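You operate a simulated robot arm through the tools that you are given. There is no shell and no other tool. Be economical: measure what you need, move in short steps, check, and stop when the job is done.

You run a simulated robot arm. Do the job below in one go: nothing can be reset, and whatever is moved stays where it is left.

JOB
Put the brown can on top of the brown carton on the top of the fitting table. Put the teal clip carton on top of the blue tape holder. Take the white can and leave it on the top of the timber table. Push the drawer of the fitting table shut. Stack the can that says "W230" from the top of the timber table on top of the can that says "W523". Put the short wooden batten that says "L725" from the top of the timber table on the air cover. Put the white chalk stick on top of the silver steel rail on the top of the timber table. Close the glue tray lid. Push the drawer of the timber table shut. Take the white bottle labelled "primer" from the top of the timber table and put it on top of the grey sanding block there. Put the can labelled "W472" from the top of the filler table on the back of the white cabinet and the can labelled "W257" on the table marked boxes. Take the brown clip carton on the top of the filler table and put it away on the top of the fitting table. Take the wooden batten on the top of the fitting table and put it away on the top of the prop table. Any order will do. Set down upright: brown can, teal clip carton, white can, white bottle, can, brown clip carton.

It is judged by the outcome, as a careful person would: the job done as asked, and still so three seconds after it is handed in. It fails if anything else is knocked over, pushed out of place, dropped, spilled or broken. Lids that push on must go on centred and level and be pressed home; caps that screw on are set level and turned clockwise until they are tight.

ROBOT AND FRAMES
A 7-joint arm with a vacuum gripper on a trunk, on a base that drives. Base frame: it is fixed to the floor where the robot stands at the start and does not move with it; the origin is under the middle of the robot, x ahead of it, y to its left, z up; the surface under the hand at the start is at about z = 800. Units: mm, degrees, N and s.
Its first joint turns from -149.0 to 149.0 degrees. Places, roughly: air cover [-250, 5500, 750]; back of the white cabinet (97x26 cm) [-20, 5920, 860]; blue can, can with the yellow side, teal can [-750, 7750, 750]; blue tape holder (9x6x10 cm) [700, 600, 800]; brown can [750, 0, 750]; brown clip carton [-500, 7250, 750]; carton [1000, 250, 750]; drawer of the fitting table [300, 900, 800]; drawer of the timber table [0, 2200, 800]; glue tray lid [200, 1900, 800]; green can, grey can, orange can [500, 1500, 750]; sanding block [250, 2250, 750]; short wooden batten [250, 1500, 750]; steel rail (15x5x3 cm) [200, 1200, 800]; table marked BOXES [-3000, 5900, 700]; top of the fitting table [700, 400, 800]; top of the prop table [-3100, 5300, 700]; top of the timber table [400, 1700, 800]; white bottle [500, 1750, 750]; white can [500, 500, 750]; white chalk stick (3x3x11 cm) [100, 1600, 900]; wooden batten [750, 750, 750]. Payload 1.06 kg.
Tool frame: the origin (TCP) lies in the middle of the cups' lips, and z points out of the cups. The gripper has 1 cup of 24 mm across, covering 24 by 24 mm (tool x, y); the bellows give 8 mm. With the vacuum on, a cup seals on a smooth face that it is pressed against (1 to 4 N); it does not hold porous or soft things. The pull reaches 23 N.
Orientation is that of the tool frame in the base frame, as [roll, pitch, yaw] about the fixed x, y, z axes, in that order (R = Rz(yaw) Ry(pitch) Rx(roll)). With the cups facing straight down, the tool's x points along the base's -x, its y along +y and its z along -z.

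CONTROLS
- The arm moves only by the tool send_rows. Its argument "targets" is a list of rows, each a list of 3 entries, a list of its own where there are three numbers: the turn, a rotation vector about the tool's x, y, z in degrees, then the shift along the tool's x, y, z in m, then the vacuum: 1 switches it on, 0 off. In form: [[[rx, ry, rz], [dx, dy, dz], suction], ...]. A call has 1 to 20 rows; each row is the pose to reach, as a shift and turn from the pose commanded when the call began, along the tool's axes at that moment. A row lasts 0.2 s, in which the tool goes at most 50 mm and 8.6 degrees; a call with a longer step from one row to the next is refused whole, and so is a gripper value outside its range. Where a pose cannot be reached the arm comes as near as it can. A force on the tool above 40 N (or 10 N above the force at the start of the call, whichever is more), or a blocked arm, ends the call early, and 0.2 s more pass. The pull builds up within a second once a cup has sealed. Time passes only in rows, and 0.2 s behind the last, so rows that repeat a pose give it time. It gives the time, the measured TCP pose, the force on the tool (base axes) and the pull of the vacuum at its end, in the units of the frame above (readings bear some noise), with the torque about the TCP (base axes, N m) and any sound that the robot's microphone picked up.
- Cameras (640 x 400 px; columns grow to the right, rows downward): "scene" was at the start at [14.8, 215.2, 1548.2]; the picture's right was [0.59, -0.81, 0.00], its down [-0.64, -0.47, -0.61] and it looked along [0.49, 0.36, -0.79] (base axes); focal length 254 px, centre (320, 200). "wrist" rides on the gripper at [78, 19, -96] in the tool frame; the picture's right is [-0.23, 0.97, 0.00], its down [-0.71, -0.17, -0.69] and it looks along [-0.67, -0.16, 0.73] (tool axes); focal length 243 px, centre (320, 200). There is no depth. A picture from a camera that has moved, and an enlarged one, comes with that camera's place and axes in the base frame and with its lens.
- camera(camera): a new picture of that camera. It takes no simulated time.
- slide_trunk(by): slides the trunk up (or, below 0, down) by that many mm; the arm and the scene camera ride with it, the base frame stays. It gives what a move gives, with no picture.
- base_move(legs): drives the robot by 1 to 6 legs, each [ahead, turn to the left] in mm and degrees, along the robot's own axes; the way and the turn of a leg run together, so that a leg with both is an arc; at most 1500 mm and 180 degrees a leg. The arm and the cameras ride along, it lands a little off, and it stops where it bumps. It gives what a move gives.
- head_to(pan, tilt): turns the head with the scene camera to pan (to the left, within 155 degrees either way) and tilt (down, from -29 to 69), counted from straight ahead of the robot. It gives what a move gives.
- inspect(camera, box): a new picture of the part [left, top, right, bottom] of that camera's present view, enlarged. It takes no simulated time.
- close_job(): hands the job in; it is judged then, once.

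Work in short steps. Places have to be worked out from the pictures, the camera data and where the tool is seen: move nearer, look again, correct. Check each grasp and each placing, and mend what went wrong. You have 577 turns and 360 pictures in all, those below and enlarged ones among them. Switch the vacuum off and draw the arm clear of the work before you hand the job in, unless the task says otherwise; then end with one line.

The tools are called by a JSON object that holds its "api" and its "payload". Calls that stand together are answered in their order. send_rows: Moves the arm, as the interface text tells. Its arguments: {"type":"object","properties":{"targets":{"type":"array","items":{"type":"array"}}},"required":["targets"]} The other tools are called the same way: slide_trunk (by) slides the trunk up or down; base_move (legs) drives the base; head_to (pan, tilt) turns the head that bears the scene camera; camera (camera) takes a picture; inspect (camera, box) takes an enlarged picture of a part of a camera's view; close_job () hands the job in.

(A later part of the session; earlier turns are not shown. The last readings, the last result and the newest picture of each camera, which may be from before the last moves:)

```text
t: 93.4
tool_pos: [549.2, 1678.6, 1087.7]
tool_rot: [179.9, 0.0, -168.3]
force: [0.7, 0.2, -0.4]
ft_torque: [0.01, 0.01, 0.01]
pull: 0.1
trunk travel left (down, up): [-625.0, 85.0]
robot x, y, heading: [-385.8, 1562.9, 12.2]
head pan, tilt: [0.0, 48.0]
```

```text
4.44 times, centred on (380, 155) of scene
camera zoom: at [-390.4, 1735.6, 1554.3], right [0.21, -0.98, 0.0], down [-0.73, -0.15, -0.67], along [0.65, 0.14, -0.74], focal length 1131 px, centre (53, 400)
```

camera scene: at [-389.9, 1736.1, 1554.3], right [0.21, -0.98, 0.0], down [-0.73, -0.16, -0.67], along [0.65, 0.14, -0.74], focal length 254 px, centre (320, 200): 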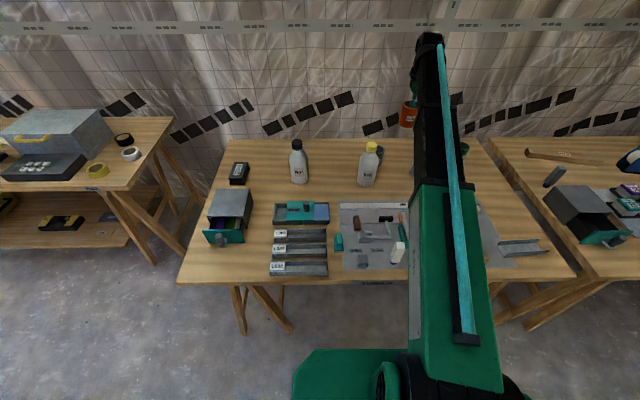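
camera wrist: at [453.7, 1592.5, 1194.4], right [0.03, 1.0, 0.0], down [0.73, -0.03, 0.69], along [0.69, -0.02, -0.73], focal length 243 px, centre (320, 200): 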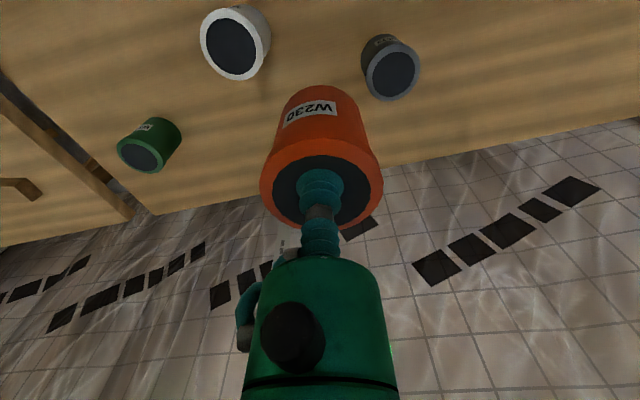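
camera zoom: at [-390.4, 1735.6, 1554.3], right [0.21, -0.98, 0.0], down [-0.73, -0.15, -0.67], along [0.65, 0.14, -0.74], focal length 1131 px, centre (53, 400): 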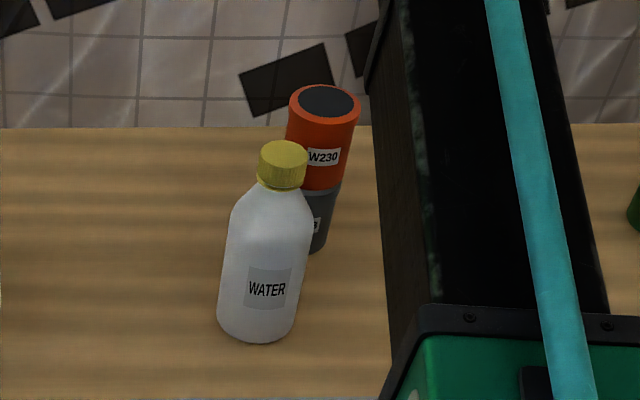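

The stack stands well. The sanding block at about (340, 2245) is just out of reach, so I retract the arm and shift the robot ~150 mm along the table.

{"api": "send_rows", "payload": {"targets": [[[0, 0, 0], [0.04, 0, -0.02], 0], [[0, 0, 0], [0.08, 0, -0.04], 0], [[0, 0, 0], [0.12, 0, -0.04], 0], [[0, 0, 0], [0.16, 0, -0.04], 0], [[0, 0, 0], [0.2, 0, -0.04], 0], [[0, 0, 0], [0.24, 0, -0.04], 0], [[0, 0, 0], [0.28, 0, -0.04], 0]]}}

{"api": "base_move", "payload": {"legs": [[-60, 90], [150, 0], [60, -90]]}}

{"api": "camera", "payload": {"camera": "scene"}}

```text
t: 95.0
tool_pos: [273.9, 1619.9, 1131.5]
tool_rot: [179.8, 0.1, -168.3]
force: [0.5, -0.3, -0.2]
ft_torque: [0.01, 0.0, 0.02]
pull: 0.1
trunk travel left (down, up): [-625.0, 85.0]
robot x, y, heading: [-387.8, 1560.2, 12.1]
head pan, tilt: [0.0, 48.0]
```

```text
t: 104.1
tool_pos: [243.7, 1767.1, 1131.8]
tool_rot: [179.9, 0.0, -168.5]
force: [-0.5, -0.3, -0.3]
ft_torque: [-0.01, -0.01, 0.05]
pull: 0.1
trunk travel left (down, up): [-625.0, 85.0]
robot x, y, heading: [-420.6, 1709.6, 12.0]
head pan, tilt: [0.0, 48.0]
```

```text
287 pictures are left
camera scene: at [-422.5, 1884.6, 1554.3], right [0.21, -0.98, 0.0], down [-0.73, -0.15, -0.67], along [0.65, 0.14, -0.74], focal length 254 px, centre (320, 200)
```

scene: 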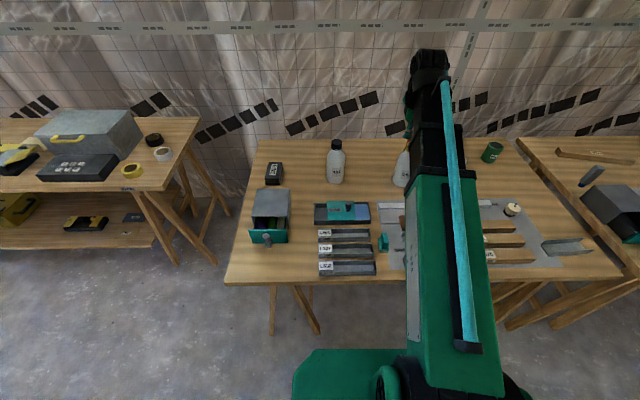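

Now at (-421, 1710). I move over the PRIMER bottle.

{"api": "send_rows", "payload": {"targets": [[[0, 0, 0], [-0.026, 0.032, 0], 0], [[0, 0, 0], [-0.051, 0.064, 0], 0], [[0, 0, 0], [-0.077, 0.096, 0], 0], [[0, 0, 0], [-0.102, 0.128, 0], 0], [[0, 0, 0], [-0.128, 0.16, 0], 0], [[0, 0, 0], [-0.153, 0.191, 0], 0]]}}

{"api": "camera", "payload": {"camera": "wrist"}}

{"api": "inspect", "payload": {"camera": "scene", "box": [230, 120, 390, 280]}}

```text
t: 105.5
tool_pos: [358.2, 1987.1, 1132.0]
tool_rot: [179.8, 0.1, -168.4]
force: [0.4, -1.0, -0.5]
ft_torque: [0.0, 0.03, 0.0]
pull: 0.0
trunk travel left (down, up): [-625.0, 85.0]
robot x, y, heading: [-422.1, 1707.9, 11.9]
head pan, tilt: [0.0, 48.0]
```

```text
286 pictures are left
camera wrist: at [276.3, 1989.7, 1228.2], right [0.03, 1.0, 0.0], down [0.73, -0.03, 0.69], along [0.69, -0.02, -0.73], focal length 243 px, centre (320, 200)
```

wrist: 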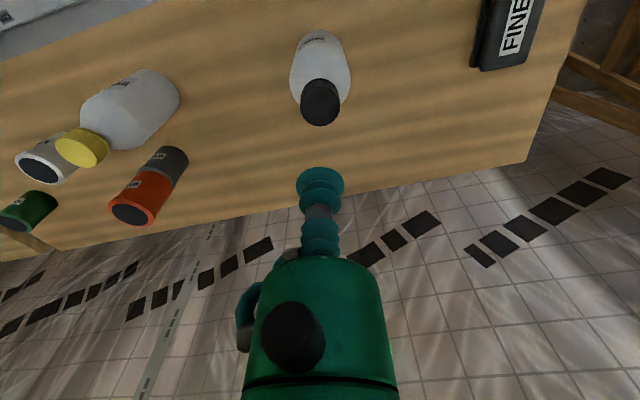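

```text
2.50 times, centred on (310, 200) of scene
camera zoom: at [-422.3, 1885.1, 1554.3], right [0.21, -0.98, 0.0], down [-0.73, -0.15, -0.67], along [0.65, 0.14, -0.74], focal length 636 px, centre (345, 200)
```

zoom: 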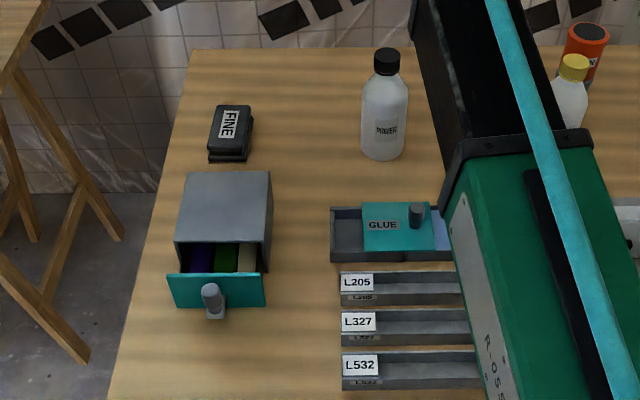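

{"api": "inspect", "payload": {"camera": "wrist", "box": [280, 20, 360, 140]}}

{"api": "inspect", "payload": {"camera": "wrist", "box": [450, 0, 570, 90]}}

{"api": "inspect", "payload": {"camera": "scene", "box": [270, 130, 350, 190]}}

```text
3.33 times, centred on (320, 80) of wrist
camera zoom: at [276.3, 1989.7, 1228.2], right [0.03, 1.0, 0.0], down [0.73, -0.03, 0.69], along [0.69, -0.02, -0.73], focal length 809 px, centre (320, 600)
```

zoom: 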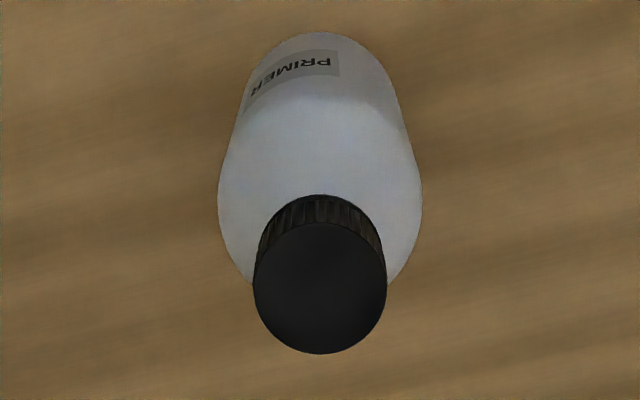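

```text
4.44 times, centred on (510, 45) of wrist
camera zoom: at [276.3, 1989.7, 1228.2], right [0.03, 1.0, 0.0], down [0.73, -0.03, 0.69], along [0.69, -0.02, -0.73], focal length 1078 px, centre (-524, 889)
```

zoom: 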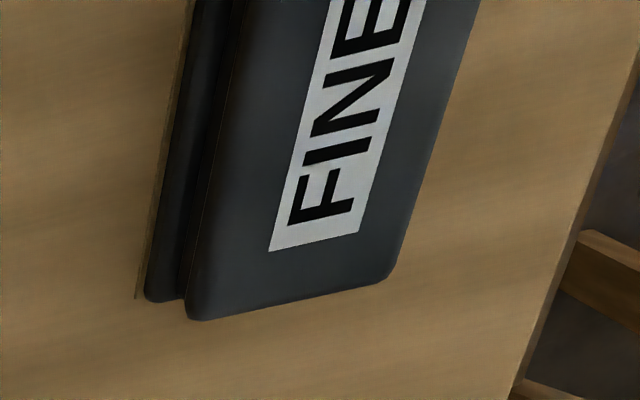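

```text
6.67 times, centred on (310, 160) of scene
camera zoom: at [-422.3, 1885.1, 1554.3], right [0.21, -0.98, 0.0], down [-0.73, -0.15, -0.67], along [0.65, 0.14, -0.74], focal length 1697 px, centre (387, 467)
```

zoom: 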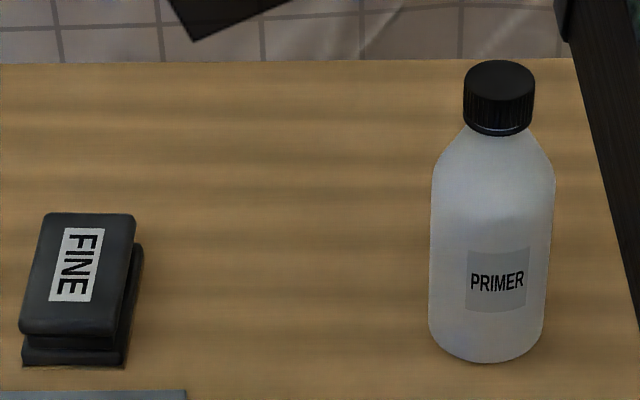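

Cap top is about (373, 1988.5, 991). I go down over the cap with vacuum on.

{"api": "send_rows", "payload": {"targets": [[[0, 0, 0], [-0.015, -0.0015, 0.04], 1], [[0, 0, 0], [-0.015, -0.0015, 0.08], 1], [[0, 0, 0], [-0.015, -0.0015, 0.115], 1], [[0, 0, 0], [-0.015, -0.0015, 0.13], 1], [[0, 0, 0], [-0.015, -0.0015, 0.135], 1], [[0, 0, 0], [-0.015, -0.0015, 0.135], 1]]}}

{"api": "inspect", "payload": {"camera": "wrist", "box": [240, 60, 400, 220]}}

```text
t: 106.9
tool_pos: [369.6, 1987.4, 995.8]
tool_rot: [180.0, 0.1, -168.3]
force: [0.0, 0.6, -0.2]
ft_torque: [-0.01, 0.01, -0.01]
pull: 0.0
trunk travel left (down, up): [-625.0, 85.0]
robot x, y, heading: [-421.1, 1711.2, 12.0]
head pan, tilt: [0.0, 48.0]
```

```text
2.50 times, centred on (320, 140) of wrist
camera zoom: at [288.1, 1990.0, 1092.3], right [0.03, 1.0, 0.0], down [0.73, -0.03, 0.69], along [0.69, -0.02, -0.73], focal length 606 px, centre (320, 350)
```

zoom: 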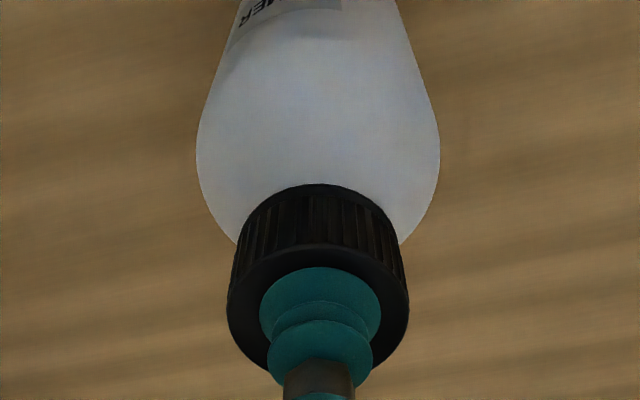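

Centred; contact next.

{"api": "send_rows", "payload": {"targets": [[[0, 0, 0], [-0.001, 0, 0.003], 1], [[0, 0, 0], [-0.001, 0, 0.006], 1], [[0, 0, 0], [-0.001, 0, 0.006], 1]]}}

```text
t: 107.7
tool_pos: [371.3, 1987.1, 991.4]
tool_rot: [179.9, 0.1, -168.4]
force: [-0.8, -0.1, 3.7]
ft_torque: [0.02, 0.09, -0.05]
pull: 23.0
trunk travel left (down, up): [-625.0, 85.0]
robot x, y, heading: [-419.1, 1709.0, 12.1]
head pan, tilt: [0.0, 48.0]
```

Sealed. I lift 80 mm and check the load.

{"api": "send_rows", "payload": {"targets": [[[0, 0, 0], [0, 0, -0.005], 1], [[0, 0, 0], [0, 0, -0.015], 1], [[0, 0, 0], [0, 0, -0.035], 1], [[0, 0, 0], [0, 0, -0.06], 1], [[0, 0, 0], [0, 0, -0.09], 1]]}}

{"api": "inspect", "payload": {"camera": "scene", "box": [250, 110, 350, 190]}}

```text
t: 108.9
tool_pos: [369.4, 1986.0, 1082.1]
tool_rot: [179.9, 0.2, -168.4]
force: [0.7, 0.1, -4.6]
ft_torque: [-0.01, 0.11, -0.03]
pull: 22.7
trunk travel left (down, up): [-625.0, 85.0]
robot x, y, heading: [-419.7, 1709.5, 12.0]
head pan, tilt: [0.0, 48.0]
```

```text
5.00 times, centred on (300, 150) of scene
camera zoom: at [-422.3, 1884.8, 1554.3], right [0.21, -0.98, 0.0], down [-0.73, -0.15, -0.67], along [0.65, 0.14, -0.74], focal length 1273 px, centre (420, 450)
```

zoom: 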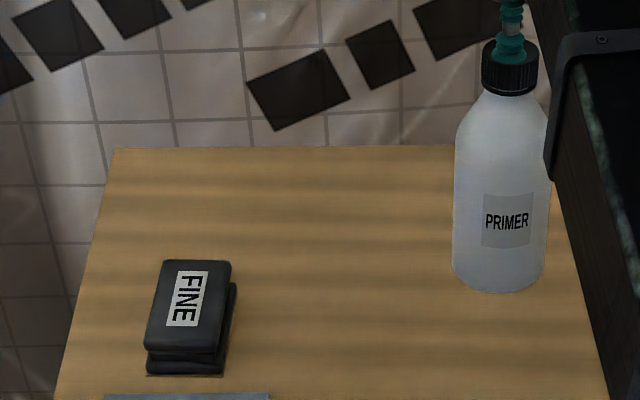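

The bottle weighs ~0.5 kg and hangs straight. Sanding block's top centre is (335, 2250), z ≈ 831. I carry the bottle there slowly.

{"api": "send_rows", "payload": {"targets": [[[0, 0, 0], [-0.002, 0.02, 0], 1], [[0, 0, 0], [-0.004, 0.05, 0], 1], [[0, 0, 0], [-0.006, 0.085, 0], 1], [[0, 0, 0], [-0.009, 0.12, 0], 1], [[0, 0, 0], [-0.012, 0.155, 0], 1], [[0, 0, 0], [-0.015, 0.19, 0], 1], [[0, 0, 0], [-0.018, 0.225, 0], 1], [[0, 0, 0], [-0.019, 0.25, 0], 1], [[0, 0, 0], [-0.0198, 0.265, 0], 1], [[0, 0, 0], [-0.0198, 0.265, 0], 1]]}}

{"api": "camera", "payload": {"camera": "wrist"}}

{"api": "inspect", "payload": {"camera": "scene", "box": [230, 90, 330, 190]}}

```text
t: 111.1
tool_pos: [336.7, 2248.6, 1082.2]
tool_rot: [-179.9, 0.0, -168.3]
force: [0.0, 0.1, -4.1]
ft_torque: [0.0, 0.16, -0.03]
pull: 22.7
trunk travel left (down, up): [-625.0, 85.0]
robot x, y, heading: [-419.2, 1710.1, 12.0]
head pan, tilt: [0.0, 48.0]
```

```text
279 pictures are left
camera wrist: at [254.6, 2250.4, 1178.4], right [0.04, 1.0, 0.0], down [0.73, -0.03, 0.69], along [0.69, -0.02, -0.73], focal length 243 px, centre (320, 200)
```

wrist: 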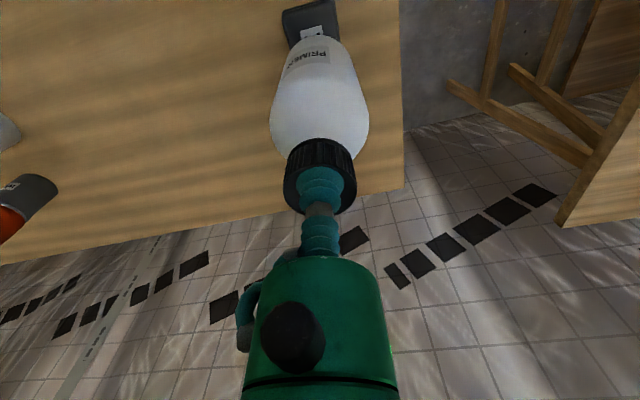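

```text
4.00 times, centred on (280, 140) of scene
camera zoom: at [-422.2, 1885.0, 1554.3], right [0.21, -0.98, 0.0], down [-0.73, -0.15, -0.67], along [0.65, 0.14, -0.74], focal length 1018 px, centre (480, 440)
```

zoom: 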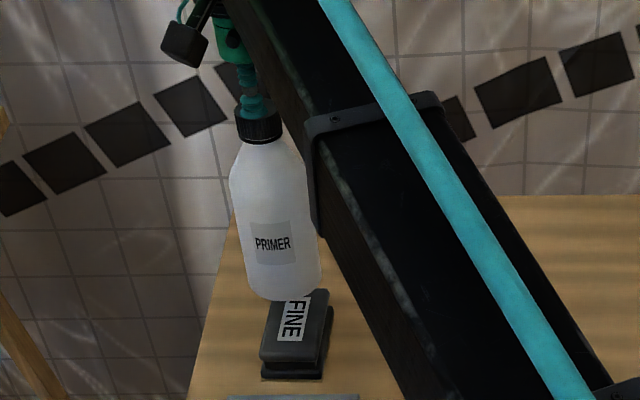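

Aligned. I lower to just above the block and look again.

{"api": "send_rows", "payload": {"targets": [[[0, 0, 0], [0, 0.001, 0.015], 1], [[0, 0, 0], [0, 0.001, 0.03], 1], [[0, 0, 0], [0, 0.001, 0.042], 1], [[0, 0, 0], [0, 0.001, 0.048], 1], [[0, 0, 0], [0, 0.001, 0.048], 1]]}}

{"api": "inspect", "payload": {"camera": "wrist", "box": [240, 0, 400, 140]}}

{"api": "inspect", "payload": {"camera": "scene", "box": [240, 130, 320, 190]}}

```text
t: 112.3
tool_pos: [336.2, 2250.8, 1032.0]
tool_rot: [179.8, 0.1, -168.3]
force: [-1.8, 0.4, -0.4]
ft_torque: [-0.03, 0.15, 0.0]
pull: 23.1
trunk travel left (down, up): [-625.0, 85.0]
robot x, y, heading: [-420.8, 1710.3, 11.8]
head pan, tilt: [0.0, 48.0]
```

```text
2.86 times, centred on (320, 70) of wrist
camera zoom: at [252.8, 2253.4, 1129.0], right [0.03, 1.0, 0.0], down [0.73, -0.03, 0.69], along [0.69, -0.02, -0.73], focal length 693 px, centre (320, 571)
```

zoom: 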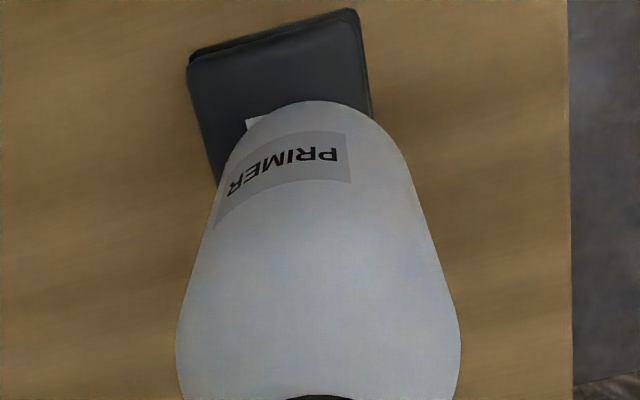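

```text
6.67 times, centred on (280, 160) of scene
camera zoom: at [-422.7, 1884.8, 1554.4], right [0.21, -0.98, 0.0], down [-0.73, -0.15, -0.67], along [0.65, 0.14, -0.74], focal length 1697 px, centre (587, 467)
```

zoom: 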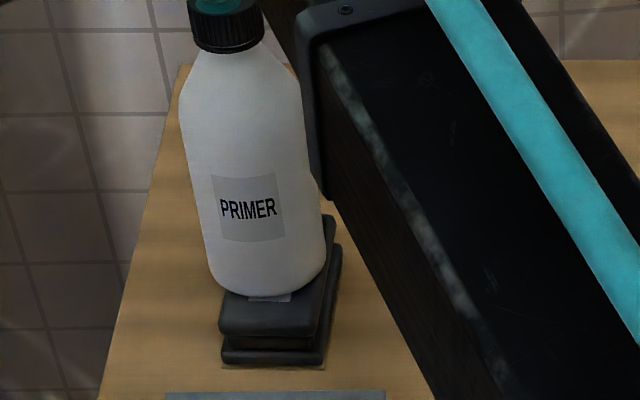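

The bottle touches but sits about 8 mm too far left on the block; I lift, shift right 8 mm and lower again.

{"api": "send_rows", "payload": {"targets": [[[0, 0, 0], [0, 0, -0.01], 1], [[0, 0, 0], [0, -0.008, -0.012], 1], [[0, 0, 0], [0, -0.008, -0.005], 1], [[0, 0, 0], [0, -0.008, -0.001], 1], [[0, 0, 0], [0, -0.008, 0.001], 1], [[0, 0, 0], [0, -0.008, 0.001], 1]]}}

{"api": "inspect", "payload": {"camera": "wrist", "box": [240, 0, 400, 140]}}

{"api": "inspect", "payload": {"camera": "scene", "box": [240, 130, 320, 190]}}

```text
t: 113.7
tool_pos: [338.2, 2242.6, 1033.4]
tool_rot: [179.8, 0.2, -168.4]
force: [0.2, -0.2, -2.0]
ft_torque: [-0.03, 0.1, -0.01]
pull: 22.6
trunk travel left (down, up): [-625.0, 85.0]
robot x, y, heading: [-420.3, 1707.8, 11.9]
head pan, tilt: [0.0, 48.0]
```

```text
2.86 times, centred on (320, 70) of wrist
camera zoom: at [255.8, 2245.5, 1129.1], right [0.03, 1.0, 0.0], down [0.73, -0.03, 0.69], along [0.69, -0.02, -0.73], focal length 693 px, centre (320, 571)
```

zoom: 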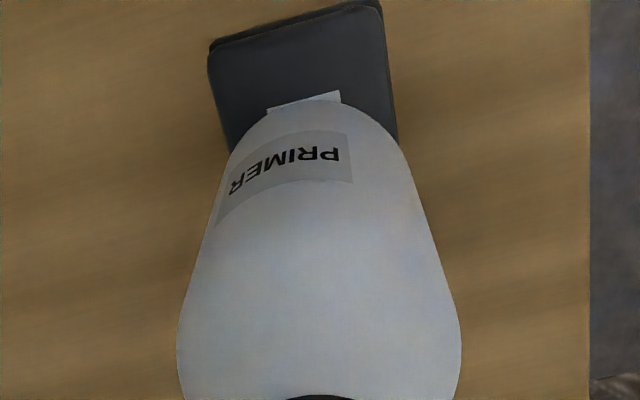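

```text
6.67 times, centred on (280, 160) of scene
camera zoom: at [-422.6, 1884.8, 1554.3], right [0.21, -0.98, 0.0], down [-0.73, -0.15, -0.67], along [0.65, 0.14, -0.74], focal length 1697 px, centre (587, 467)
```

zoom: 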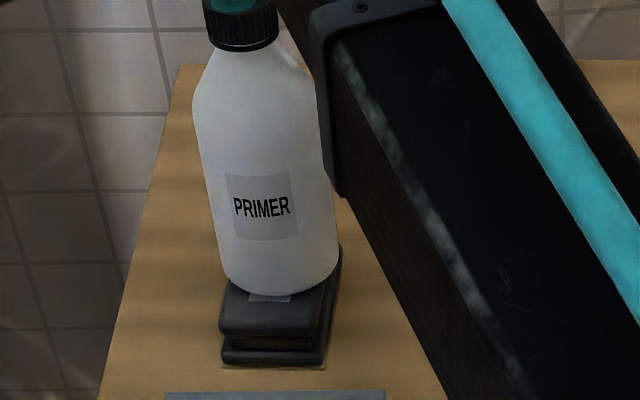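

Centred now. I lower until the weight is carried, then release.

{"api": "send_rows", "payload": {"targets": [[[0, 0, 0], [0, 0, 0.002], 1], [[0, 0, 0], [0, 0, 0.003], 1], [[0, 0, 0], [0, 0, 0.003], 1]]}}

```text
t: 114.5
tool_pos: [338.4, 2242.9, 1031.1]
tool_rot: [179.9, 0.2, -168.4]
force: [-3.3, 0.1, 10.4]
ft_torque: [-0.06, 0.2, -0.02]
pull: 22.8
trunk travel left (down, up): [-625.0, 85.0]
robot x, y, heading: [-420.3, 1707.6, 12.1]
head pan, tilt: [0.0, 48.0]
```

{"api": "send_rows", "payload": {"targets": [[[0, 0, 0], [0, 0, -0.001], 1], [[0, 0, 0], [0, 0, -0.001], 0], [[0, 0, 0], [0, 0, -0.001], 0], [[0, 0, 0], [0, 0, -0.001], 0], [[0, 0, 0], [0, 0, -0.001], 0], [[0, 0, 0], [0, 0, -0.004], 0], [[0, 0, 0], [0, 0, -0.01], 0], [[0, 0, 0], [0, 0, -0.03], 0], [[0, 0, 0], [0, 0, -0.07], 0], [[0, 0, 0], [0, 0, -0.1], 0]]}}

{"api": "inspect", "payload": {"camera": "wrist", "box": [240, 0, 400, 140]}}

{"api": "inspect", "payload": {"camera": "scene", "box": [220, 110, 420, 290]}}

```text
t: 116.7
tool_pos: [336.6, 2241.8, 1131.8]
tool_rot: [179.9, 0.0, -168.4]
force: [-0.4, -0.2, -1.1]
ft_torque: [0.02, -0.02, 0.01]
pull: 0.0
trunk travel left (down, up): [-625.0, 85.0]
robot x, y, heading: [-419.6, 1708.9, 11.9]
head pan, tilt: [0.0, 48.0]
```

```text
2.86 times, centred on (320, 70) of wrist
camera zoom: at [255.3, 2245.7, 1227.9], right [0.03, 1.0, 0.0], down [0.73, -0.03, 0.69], along [0.69, -0.02, -0.73], focal length 693 px, centre (320, 571)
```

zoom: 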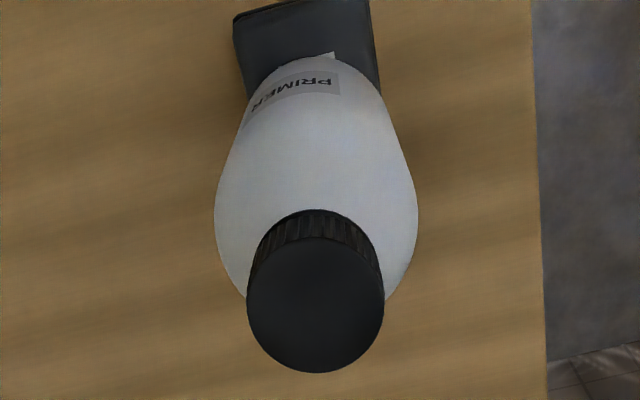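

```text
2.22 times, centred on (320, 200) of scene
camera zoom: at [-422.8, 1884.6, 1554.3], right [0.21, -0.98, 0.0], down [-0.73, -0.15, -0.67], along [0.65, 0.14, -0.74], focal length 566 px, centre (320, 200)
```

zoom: 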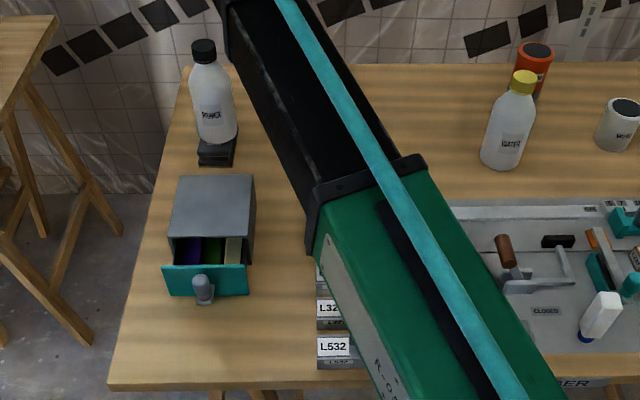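

Primer bottle is upright on the block. Next the timber table's drawer: I pull the hand back over it to see its front.

{"api": "send_rows", "payload": {"targets": [[[0, 0, 0], [0.045, 0, 0], 0], [[0, 0, 0], [0.09, 0, 0], 0], [[0, 0, 0], [0.135, 0, 0], 0], [[0, 0, 0], [0.18, 0, 0], 0], [[0, 0, 0], [0.225, -0.01, 0.02], 0], [[0, 0, 0], [0.27, -0.02, 0.04], 0], [[0, 0, 0], [0.315, -0.03, 0.06], 0]]}}

{"api": "camera", "payload": {"camera": "wrist"}}

{"api": "camera", "payload": {"camera": "scene"}}

```text
refused: row 5 steps farther than a row can; nothing moved
```

```text
271 pictures are left
camera wrist: at [255.3, 2245.7, 1227.9], right [0.03, 1.0, 0.0], down [0.73, -0.03, 0.69], along [0.69, -0.02, -0.73], focal length 243 px, centre (320, 200)
```

wrist: 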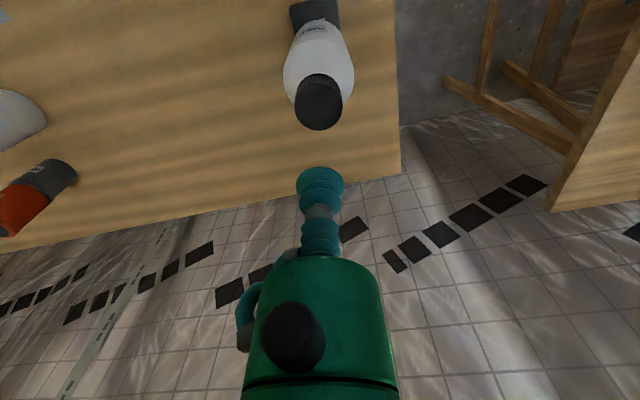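

```text
270 pictures are left
camera scene: at [-422.8, 1884.6, 1554.3], right [0.21, -0.98, 0.0], down [-0.73, -0.15, -0.67], along [0.65, 0.14, -0.74], focal length 254 px, centre (320, 200)
```

scene: 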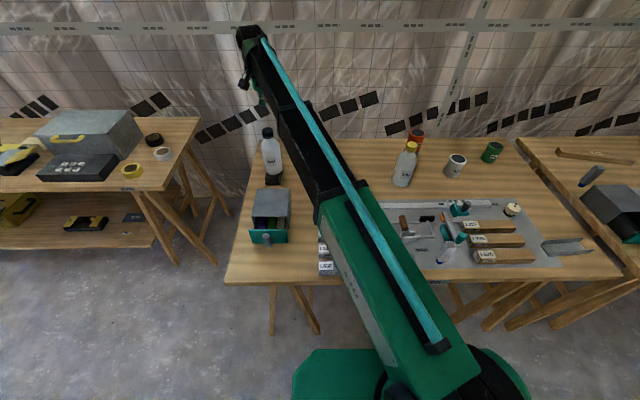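

The step was too long; I resend with shorter steps.

{"api": "send_rows", "payload": {"targets": [[[0, 0, 0], [0.045, 0, 0], 0], [[0, 0, 0], [0.09, 0, 0], 0], [[0, 0, 0], [0.135, 0, 0], 0], [[0, 0, 0], [0.18, 0, 0], 0], [[0, 0, 0], [0.22, -0.01, 0.015], 0], [[0, 0, 0], [0.26, -0.02, 0.03], 0], [[0, 0, 0], [0.3, -0.03, 0.045], 0]]}}

{"api": "camera", "payload": {"camera": "wrist"}}

{"api": "inspect", "payload": {"camera": "scene", "box": [230, 170, 310, 250]}}

```text
t: 118.3
tool_pos: [50.2, 2155.8, 1088.6]
tool_rot: [179.9, 0.0, -168.4]
force: [-0.5, -0.2, -0.6]
ft_torque: [0.03, 0.02, -0.01]
pull: 0.0
trunk travel left (down, up): [-625.0, 85.0]
robot x, y, heading: [-422.2, 1708.6, 12.1]
head pan, tilt: [0.0, 48.0]
```

```text
269 pictures are left
camera wrist: at [-32.4, 2158.1, 1184.9], right [0.04, 1.0, 0.0], down [0.73, -0.03, 0.69], along [0.69, -0.02, -0.73], focal length 243 px, centre (320, 200)
```

wrist: 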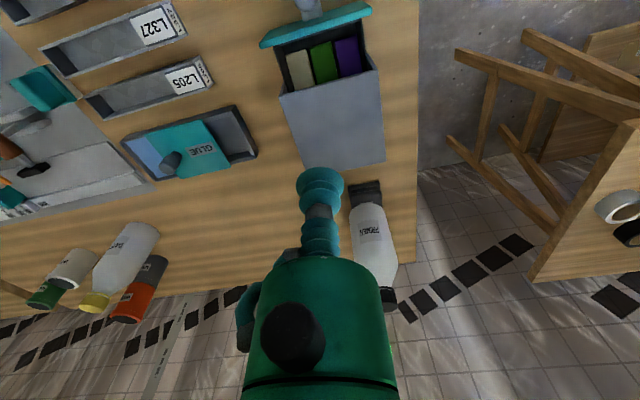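

```text
5.00 times, centred on (270, 210) of scene
camera zoom: at [-422.9, 1884.5, 1554.4], right [0.21, -0.98, 0.0], down [-0.73, -0.15, -0.67], along [0.66, 0.14, -0.74], focal length 1273 px, centre (570, 150)
```

zoom: 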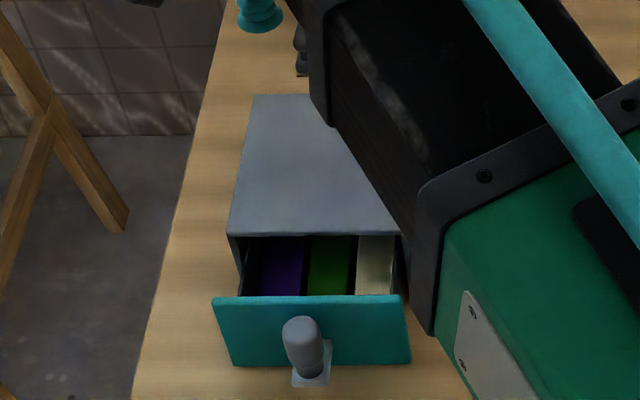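

Drawer front is centred about (13, 2153, 845) facing me, open ~40 mm. I turn the tool 90° about its axis so the camera goes to the free left side, and draw back to in front of the drawer.

{"api": "send_rows", "payload": {"targets": [[[0, 0, 8.5], [0.01, -0.003, 0], 0], [[0, 0, 17], [0.02, -0.006, 0], 0], [[0, 0, 25.5], [0.03, -0.009, 0], 0], [[0, 0, 34], [0.04, -0.012, 0], 0], [[0, 0, 42.5], [0.05, -0.015, 0], 0], [[0, 0, 51], [0.06, -0.018, 0], 0], [[0, 0, 59.5], [0.07, -0.021, 0], 0], [[0, 0, 68], [0.08, -0.024, 0], 0], [[0, 0, 76.5], [0.085, -0.027, 0], 0], [[0, 0, 85], [0.085, -0.03, 0], 0], [[0, 0, 90], [0.085, -0.033, 0], 0]]}}

```text
t: 120.7
tool_pos: [-26.1, 2102.7, 1085.0]
tool_rot: [179.9, -0.1, 101.4]
force: [-0.5, 0.4, 0.6]
ft_torque: [0.01, 0.04, 0.0]
pull: 0.1
trunk travel left (down, up): [-625.0, 85.0]
robot x, y, heading: [-418.6, 1711.5, 11.8]
head pan, tilt: [0.0, 48.0]
```

Now I tilt the cup forward 75°.

{"api": "send_rows", "payload": {"targets": [[[-8.5, 0, 0], [0, -0.005, 0.0], 0], [[-17, 0, 0], [0, -0.01, 0.01], 0], [[-25.5, 0, 0], [0, -0.01, 0.02], 0], [[-34, 0, 0], [0, -0.01, 0.03], 0], [[-42.5, 0, 0], [0, -0.01, 0.04], 0], [[-51, 0, 0], [0, -0.01, 0.05], 0], [[-59.5, 0, 0], [0, -0.01, 0.06], 0], [[-68, 0, 0], [0, -0.01, 0.07], 0], [[-75, 0, 0], [0, -0.01, 0.08], 0]]}}

{"api": "camera", "payload": {"camera": "scene"}}

{"api": "camera", "payload": {"camera": "wrist"}}

```text
t: 122.7
tool_pos: [19.7, 2195.8, 1028.7]
tool_rot: [106.6, 1.3, 102.2]
force: [-0.7, 0.1, 0.2]
ft_torque: [0.0, -0.01, 0.01]
pull: 0.0
out of reach, approached as far as the arm can: row 2, 3, 4, 5, 6, 7, 8, 9
trunk travel left (down, up): [-625.0, 85.0]
robot x, y, heading: [-420.2, 1710.7, 11.7]
head pan, tilt: [0.0, 48.0]
```

```text
267 pictures are left
camera scene: at [-422.7, 1884.7, 1554.3], right [0.21, -0.98, 0.0], down [-0.73, -0.15, -0.67], along [0.65, 0.14, -0.74], focal length 254 px, centre (320, 200)
```

scene: 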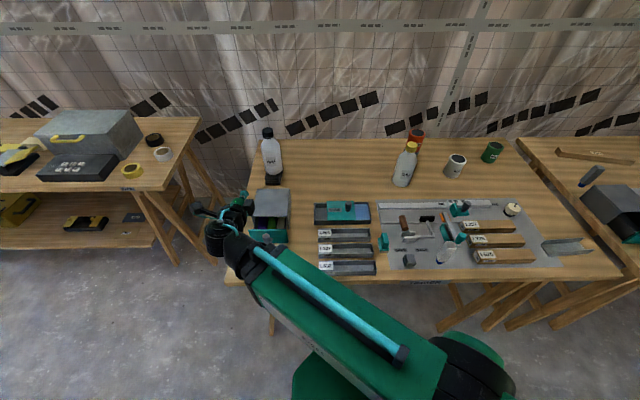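

```text
266 pictures are left
camera wrist: at [-82.2, 2255.6, 1074.2], right [0.32, -0.15, 0.94], down [-0.54, -0.84, 0.05], along [0.78, -0.52, -0.35], focal length 243 px, centre (320, 200)
```

wrist: 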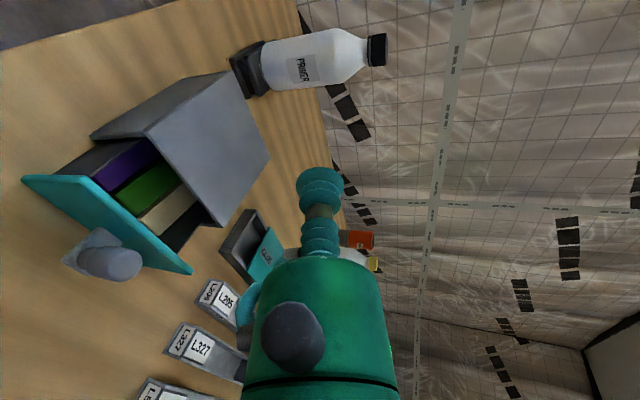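

With the tilted tool the drawer front is too near; I back the robot up 180 mm.

{"api": "base_move", "payload": {"legs": [[-180, 0]]}}

{"api": "send_rows", "payload": {"targets": [[[0, 0, 0], [0, 0, 0], 0]]}}

{"api": "camera", "payload": {"camera": "scene"}}

```text
t: 124.2
tool_pos: [-158.6, 2158.8, 1030.2]
tool_rot: [106.7, 1.3, 102.1]
force: [1.5, -0.1, -0.5]
ft_torque: [-0.01, 0.01, -0.01]
pull: 0.0
trunk travel left (down, up): [-625.0, 85.0]
robot x, y, heading: [-596.0, 1674.1, 11.6]
head pan, tilt: [0.0, 48.0]
```

```text
t: 124.6
tool_pos: [-158.7, 2158.1, 1029.5]
tool_rot: [106.7, 1.2, 102.1]
force: [1.1, -0.2, -0.2]
ft_torque: [0.01, 0.01, 0.01]
pull: 0.1
trunk travel left (down, up): [-625.0, 85.0]
robot x, y, heading: [-597.2, 1672.3, 11.8]
head pan, tilt: [0.0, 48.0]
```

```text
265 pictures are left
camera scene: at [-601.5, 1847.2, 1554.3], right [0.2, -0.98, 0.0], down [-0.73, -0.15, -0.67], along [0.66, 0.14, -0.74], focal length 254 px, centre (320, 200)
```

scene: 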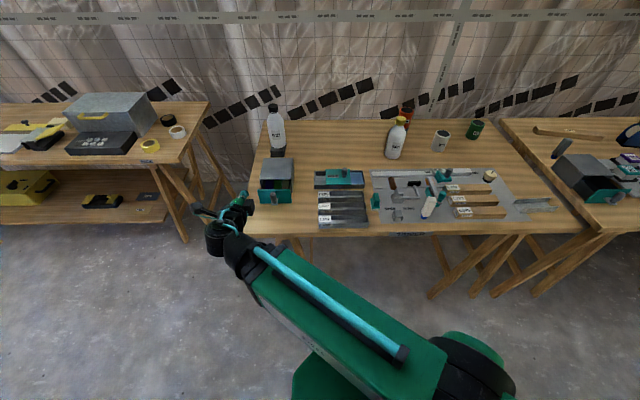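

Now I bring the cup to 70 mm in front of the drawer face, right of the knob.

{"api": "send_rows", "payload": {"targets": [[[0, 0, 0], [-0.0126, -0.024, 0.0243], 0], [[0, 0, 0], [-0.0252, -0.048, 0.0485], 0], [[0, 0, 0], [-0.038, -0.072, 0.0728], 0], [[0, 0, 0], [-0.0505, -0.096, 0.097], 0], [[0, 0, 0], [-0.063, -0.12, 0.121], 0], [[0, 0, 0], [-0.0758, -0.1437, 0.1456], 0]]}}

{"api": "camera", "payload": {"camera": "wrist"}}

{"api": "inspect", "payload": {"camera": "scene", "box": [200, 130, 340, 250]}}

```text
t: 126.0
tool_pos: [-9.4, 2099.9, 916.4]
tool_rot: [111.1, 3.0, 103.3]
force: [0.1, 0.1, -0.5]
ft_torque: [0.01, 0.02, 0.0]
pull: 0.0
out of reach, approached as far as the arm can: row 1, 2, 3, 4, 5, 6
trunk travel left (down, up): [-625.0, 85.0]
robot x, y, heading: [-603.6, 1669.2, 11.7]
head pan, tilt: [0.0, 48.0]
```

```text
264 pictures are left
camera wrist: at [-109.9, 2160.5, 965.3], right [0.38, -0.1, 0.92], down [-0.52, -0.84, 0.12], along [0.76, -0.53, -0.38], focal length 243 px, centre (320, 200)
```

wrist: 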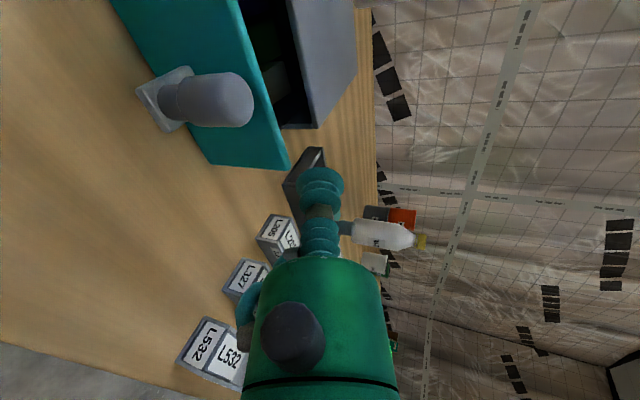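

```text
3.33 times, centred on (270, 190) of scene
camera zoom: at [-601.4, 1847.3, 1554.3], right [0.2, -0.98, 0.0], down [-0.73, -0.15, -0.67], along [0.66, 0.14, -0.74], focal length 848 px, centre (487, 233)
```

zoom: 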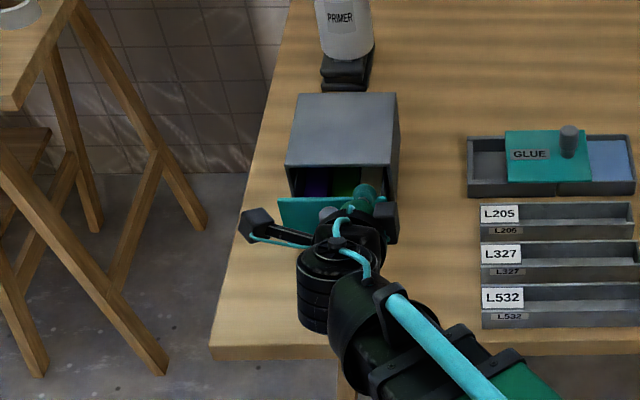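

The horizontal tool cannot get low enough here. I instead return the tool to vertical, and will push the drawer front with the rigid gripper body beside the knob.

{"api": "send_rows", "payload": {"targets": [[[0, 0, 0], [0, 0.012, -0.02], 0], [[8, 0, 0], [0, 0.024, -0.04], 0], [[16, 0, 0], [0, 0.04, -0.06], 0], [[24, 0, 0], [0, 0.056, -0.08], 0], [[32, 0, 0], [0, 0.072, -0.1], 0], [[40, 0, 0], [0, 0.09, -0.12], 0], [[48, 0, 0], [0, 0.11, -0.128], 0], [[56, 0, 0], [0, 0.125, -0.128], 0], [[64, 0, 0], [0, 0.14, -0.128], 0], [[69, 0, 0], [0, 0.14, -0.128], 0]]}}

```text
t: 128.2
tool_pos: [-84.8, 2096.1, 1094.5]
tool_rot: [-179.8, 3.0, 103.3]
force: [0.1, -0.4, -0.5]
ft_torque: [0.02, 0.0, 0.01]
pull: 0.0
trunk travel left (down, up): [-625.0, 85.0]
robot x, y, heading: [-600.7, 1675.1, 11.6]
head pan, tilt: [0.0, 48.0]
```

{"api": "send_rows", "payload": {"targets": [[[0, 3, 0], [0, 0, 0], 0]]}}

{"api": "send_rows", "payload": {"targets": [[[0, 0, -8.5], [0, 0, 0], 0], [[0, 0, -17], [0, 0, 0], 0], [[0, 0, -25.5], [0, 0, 0], 0], [[0, 0, -34], [0, 0, 0], 0], [[0, 0, -42.5], [0, 0, 0], 0], [[0, 0, -51], [0, 0, 0], 0], [[0, 0, -59.5], [0, 0, 0], 0], [[0, 0, -68], [0, 0, 0], 0], [[0, 0, -76.5], [0, 0, 0], 0], [[0, 0, -85], [0, 0, 0], 0], [[0, 0, -88.4], [0, 0, 0], 0]]}}

{"api": "camera", "payload": {"camera": "wrist"}}

{"api": "inspect", "payload": {"camera": "scene", "box": [200, 130, 340, 250]}}

```text
t: 128.6
tool_pos: [-85.5, 2095.3, 1095.4]
tool_rot: [-179.8, -0.2, 103.3]
force: [-0.8, 0.0, 0.0]
ft_torque: [-0.02, 0.01, -0.03]
pull: 0.1
trunk travel left (down, up): [-625.0, 85.0]
robot x, y, heading: [-601.7, 1672.0, 12.1]
head pan, tilt: [0.0, 48.0]
```

```text
t: 131.0
tool_pos: [-84.9, 2094.9, 1097.3]
tool_rot: [179.9, -0.1, -168.2]
force: [0.3, 0.0, -0.5]
ft_torque: [-0.01, 0.0, 0.0]
pull: 0.1
trunk travel left (down, up): [-625.0, 85.0]
robot x, y, heading: [-600.8, 1668.1, 11.4]
head pan, tilt: [0.0, 48.0]
```

```text
262 pictures are left
camera wrist: at [-166.5, 2097.6, 1193.1], right [0.03, 1.0, 0.0], down [0.73, -0.02, 0.68], along [0.68, -0.02, -0.73], focal length 243 px, centre (320, 200)
```

wrist: 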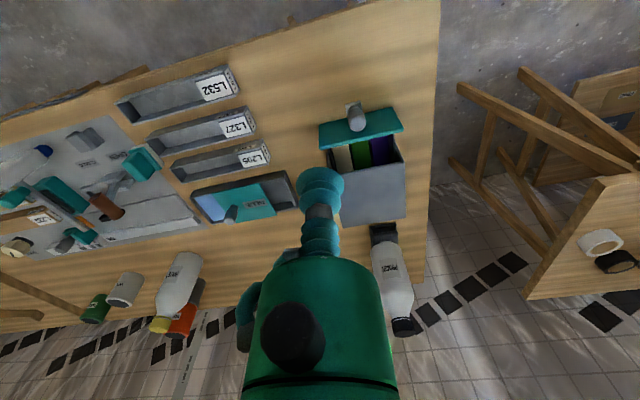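

```text
3.33 times, centred on (270, 190) of scene
camera zoom: at [-601.6, 1847.2, 1554.3], right [0.2, -0.98, 0.0], down [-0.73, -0.15, -0.67], along [0.66, 0.14, -0.74], focal length 848 px, centre (487, 233)
```

zoom: 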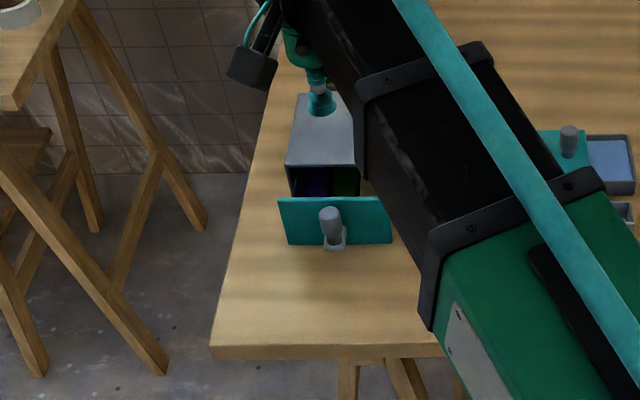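

Now vertical. I move to 70 mm in front of the drawer face, 42 mm right of the knob, and lower to z ≈ 815.

{"api": "send_rows", "payload": {"targets": [[[0, 0, 0], [-0.0368, -0.0046, 0], 0], [[0, 0, 0], [-0.0368, -0.0046, 0.045], 0], [[0, 0, 0], [-0.0368, -0.0046, 0.09], 0], [[0, 0, 0], [-0.0368, -0.0046, 0.135], 0], [[0, 0, 0], [-0.0368, -0.0046, 0.18], 0], [[0, 0, 0], [-0.0368, -0.0046, 0.225], 0], [[0, 0, 0], [-0.0368, -0.0046, 0.26], 0], [[0, 0, 0], [-0.0368, -0.0046, 0.275], 0]]}}

{"api": "camera", "payload": {"camera": "wrist"}}

{"api": "inspect", "payload": {"camera": "scene", "box": [200, 130, 340, 250]}}

```text
t: 132.8
tool_pos: [-49.9, 2098.1, 823.5]
tool_rot: [179.9, -0.1, -168.4]
force: [0.4, -0.6, 0.4]
ft_torque: [0.0, -0.01, -0.02]
pull: 0.0
trunk travel left (down, up): [-625.0, 85.0]
robot x, y, heading: [-599.7, 1671.8, 11.9]
head pan, tilt: [0.0, 48.0]
```

```text
260 pictures are left
camera wrist: at [-131.9, 2100.2, 920.1], right [0.03, 1.0, 0.0], down [0.73, -0.03, 0.68], along [0.68, -0.02, -0.73], focal length 243 px, centre (320, 200)
```

wrist: 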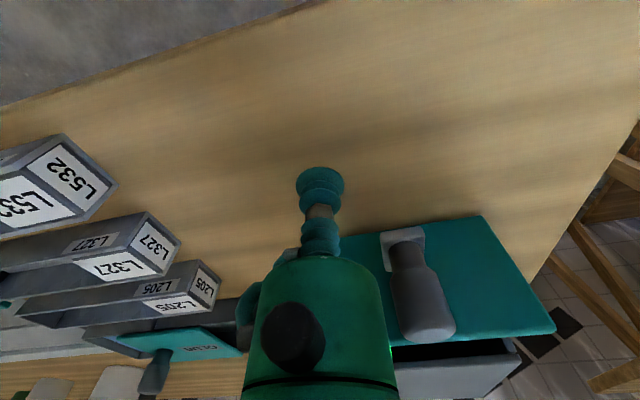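

```text
3.33 times, centred on (270, 190) of scene
camera zoom: at [-601.6, 1847.3, 1554.3], right [0.2, -0.98, 0.0], down [-0.73, -0.15, -0.67], along [0.66, 0.14, -0.74], focal length 848 px, centre (487, 233)
```

zoom: 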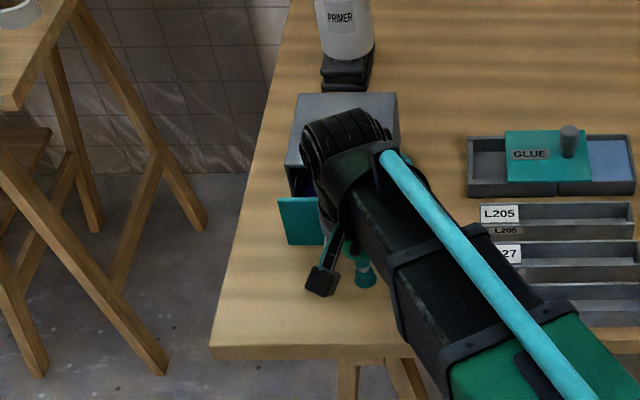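

Knob stands close to the body, so I shift 9 mm more to the right, lower 8 mm and advance toward the face.

{"api": "send_rows", "payload": {"targets": [[[0, 0, 0], [0, -0.009, 0.008], 0], [[0, 0, 0], [-0.01, -0.009, 0.008], 0], [[0, 0, 0], [-0.02, -0.009, 0.008], 0], [[0, 0, 0], [-0.03, -0.009, 0.008], 0], [[0, 0, 0], [-0.036, -0.009, 0.008], 0]]}}

{"api": "camera", "payload": {"camera": "wrist"}}

```text
t: 134.0
tool_pos: [-11.6, 2097.5, 813.3]
tool_rot: [-180.0, -0.1, -168.3]
force: [-0.7, -0.2, 0.4]
ft_torque: [-0.01, 0.01, -0.01]
pull: 0.1
trunk travel left (down, up): [-625.0, 85.0]
robot x, y, heading: [-595.4, 1668.7, 11.7]
head pan, tilt: [0.0, 48.0]
```

```text
258 pictures are left
camera wrist: at [-93.5, 2099.3, 909.5], right [0.03, 1.0, 0.0], down [0.73, -0.03, 0.68], along [0.68, -0.02, -0.73], focal length 243 px, centre (320, 200)
```

wrist: 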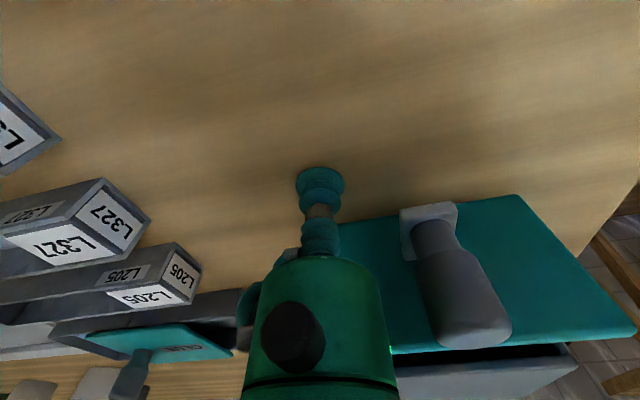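

{"api": "send_rows", "payload": {"targets": [[[0, 0, 0], [-0.006, 0, 0], 0], [[0, 0, 0], [-0.012, 0, 0], 0], [[0, 0, 0], [-0.018, 0, 0], 0], [[0, 0, 0], [-0.024, 0, 0], 0], [[0, 0, 0], [-0.03, 0, 0], 0]]}}

{"api": "camera", "payload": {"camera": "wrist"}}

```text
t: 135.2
tool_pos: [17.7, 2103.6, 813.4]
tool_rot: [179.9, 0.0, -168.3]
force: [-0.4, 0.3, 0.0]
ft_torque: [0.02, 0.0, 0.0]
pull: 0.0
trunk travel left (down, up): [-625.0, 85.0]
robot x, y, heading: [-600.9, 1672.4, 11.6]
head pan, tilt: [0.0, 48.0]
```

```text
257 pictures are left
camera wrist: at [-63.5, 2105.9, 909.7], right [0.03, 1.0, 0.0], down [0.73, -0.03, 0.68], along [0.68, -0.02, -0.73], focal length 243 px, centre (320, 200)
```

wrist: 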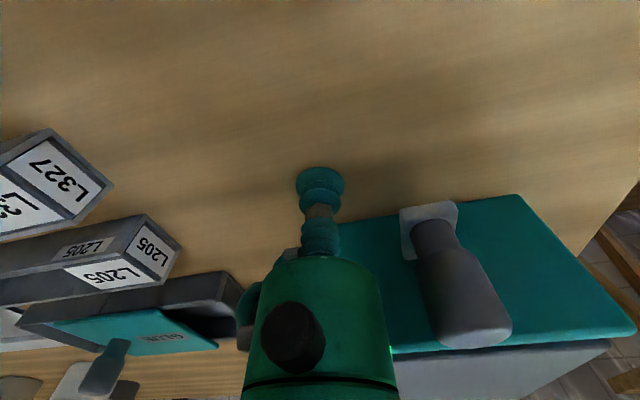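

The drawer moves along easily and is nearly closed. I continue until it resists.

{"api": "send_rows", "payload": {"targets": [[[0, 0, 0], [-0.004, 0, 0], 0], [[0, 0, 0], [-0.008, 0, 0], 0], [[0, 0, 0], [-0.012, 0, 0], 0], [[0, 0, 0], [-0.015, 0, 0], 0]]}}

{"api": "camera", "payload": {"camera": "wrist"}}

```text
t: 136.2
tool_pos: [28.3, 2105.3, 813.0]
tool_rot: [-180.0, -0.3, -168.3]
force: [-24.1, -12.1, -5.2]
ft_torque: [0.61, -1.32, 0.13]
pull: 0.1
trunk travel left (down, up): [-625.0, 85.0]
robot x, y, heading: [-601.8, 1671.3, 11.9]
head pan, tilt: [0.0, 48.0]
```

```text
256 pictures are left
camera wrist: at [-52.8, 2107.3, 909.8], right [0.03, 1.0, 0.0], down [0.73, -0.02, 0.68], along [0.68, -0.02, -0.73], focal length 243 px, centre (320, 200)
```

wrist: 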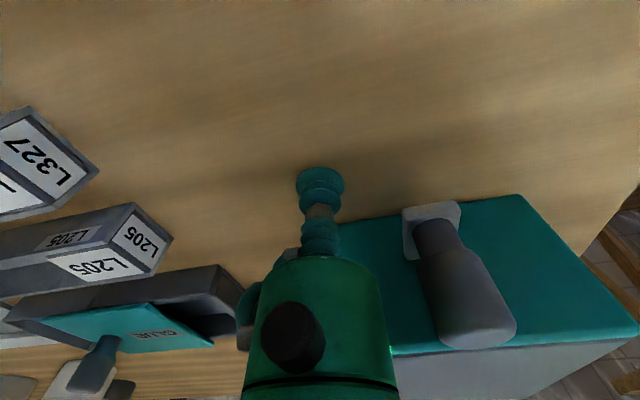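

Resistance of 27 N: drawer is home. I back off, rise and check.

{"api": "send_rows", "payload": {"targets": [[[0, 0, 0], [0.01, 0, 0], 0], [[0, 0, 0], [0.05, 0, 0], 0], [[0, 0, 0], [0.08, 0, -0.03], 0], [[0, 0, 0], [0.08, 0, -0.075], 0], [[0, 0, 0], [0.08, 0, -0.12], 0], [[0, 0, 0], [0.08, 0, -0.165], 0], [[0, 0, 0], [0.08, 0, -0.21], 0], [[0, 0, 0], [0.08, 0, -0.255], 0], [[0, 0, 0], [0.08, 0, -0.29], 0]]}}

{"api": "camera", "payload": {"camera": "wrist"}}

{"api": "camera", "payload": {"camera": "scene"}}

```text
t: 138.2
tool_pos: [-41.0, 2089.3, 1102.9]
tool_rot: [179.9, -0.1, -168.4]
force: [-0.6, -0.1, 0.1]
ft_torque: [0.04, -0.02, 0.03]
pull: 0.1
trunk travel left (down, up): [-625.0, 85.0]
robot x, y, heading: [-601.9, 1674.0, 11.8]
head pan, tilt: [0.0, 48.0]
```

```text
255 pictures are left
camera wrist: at [-123.2, 2090.4, 1198.7], right [0.03, 1.0, 0.0], down [0.73, -0.03, 0.68], along [0.68, -0.02, -0.73], focal length 243 px, centre (320, 200)
```

wrist: 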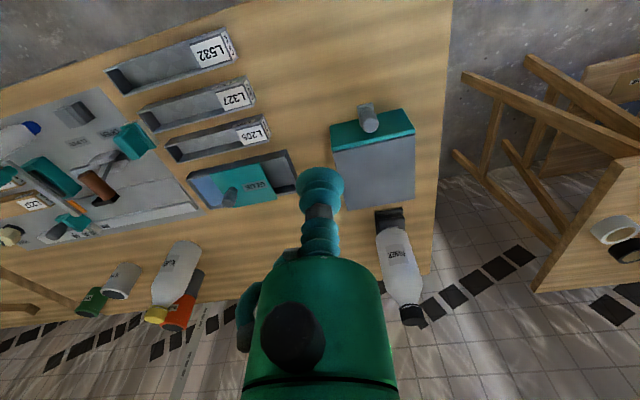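

```text
254 pictures are left
camera scene: at [-601.7, 1847.1, 1554.3], right [0.2, -0.98, 0.0], down [-0.73, -0.15, -0.67], along [0.66, 0.14, -0.74], focal length 254 px, centre (320, 200)
```

scene: 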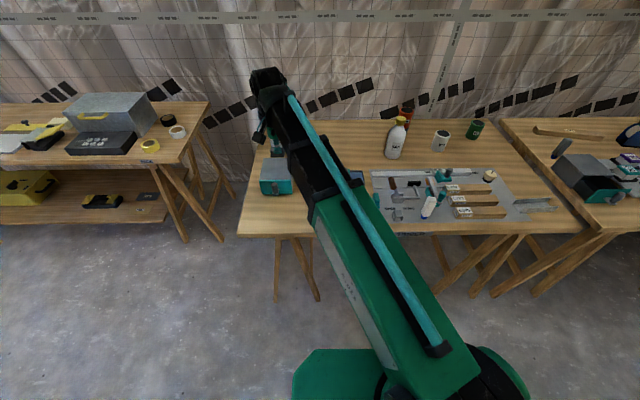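

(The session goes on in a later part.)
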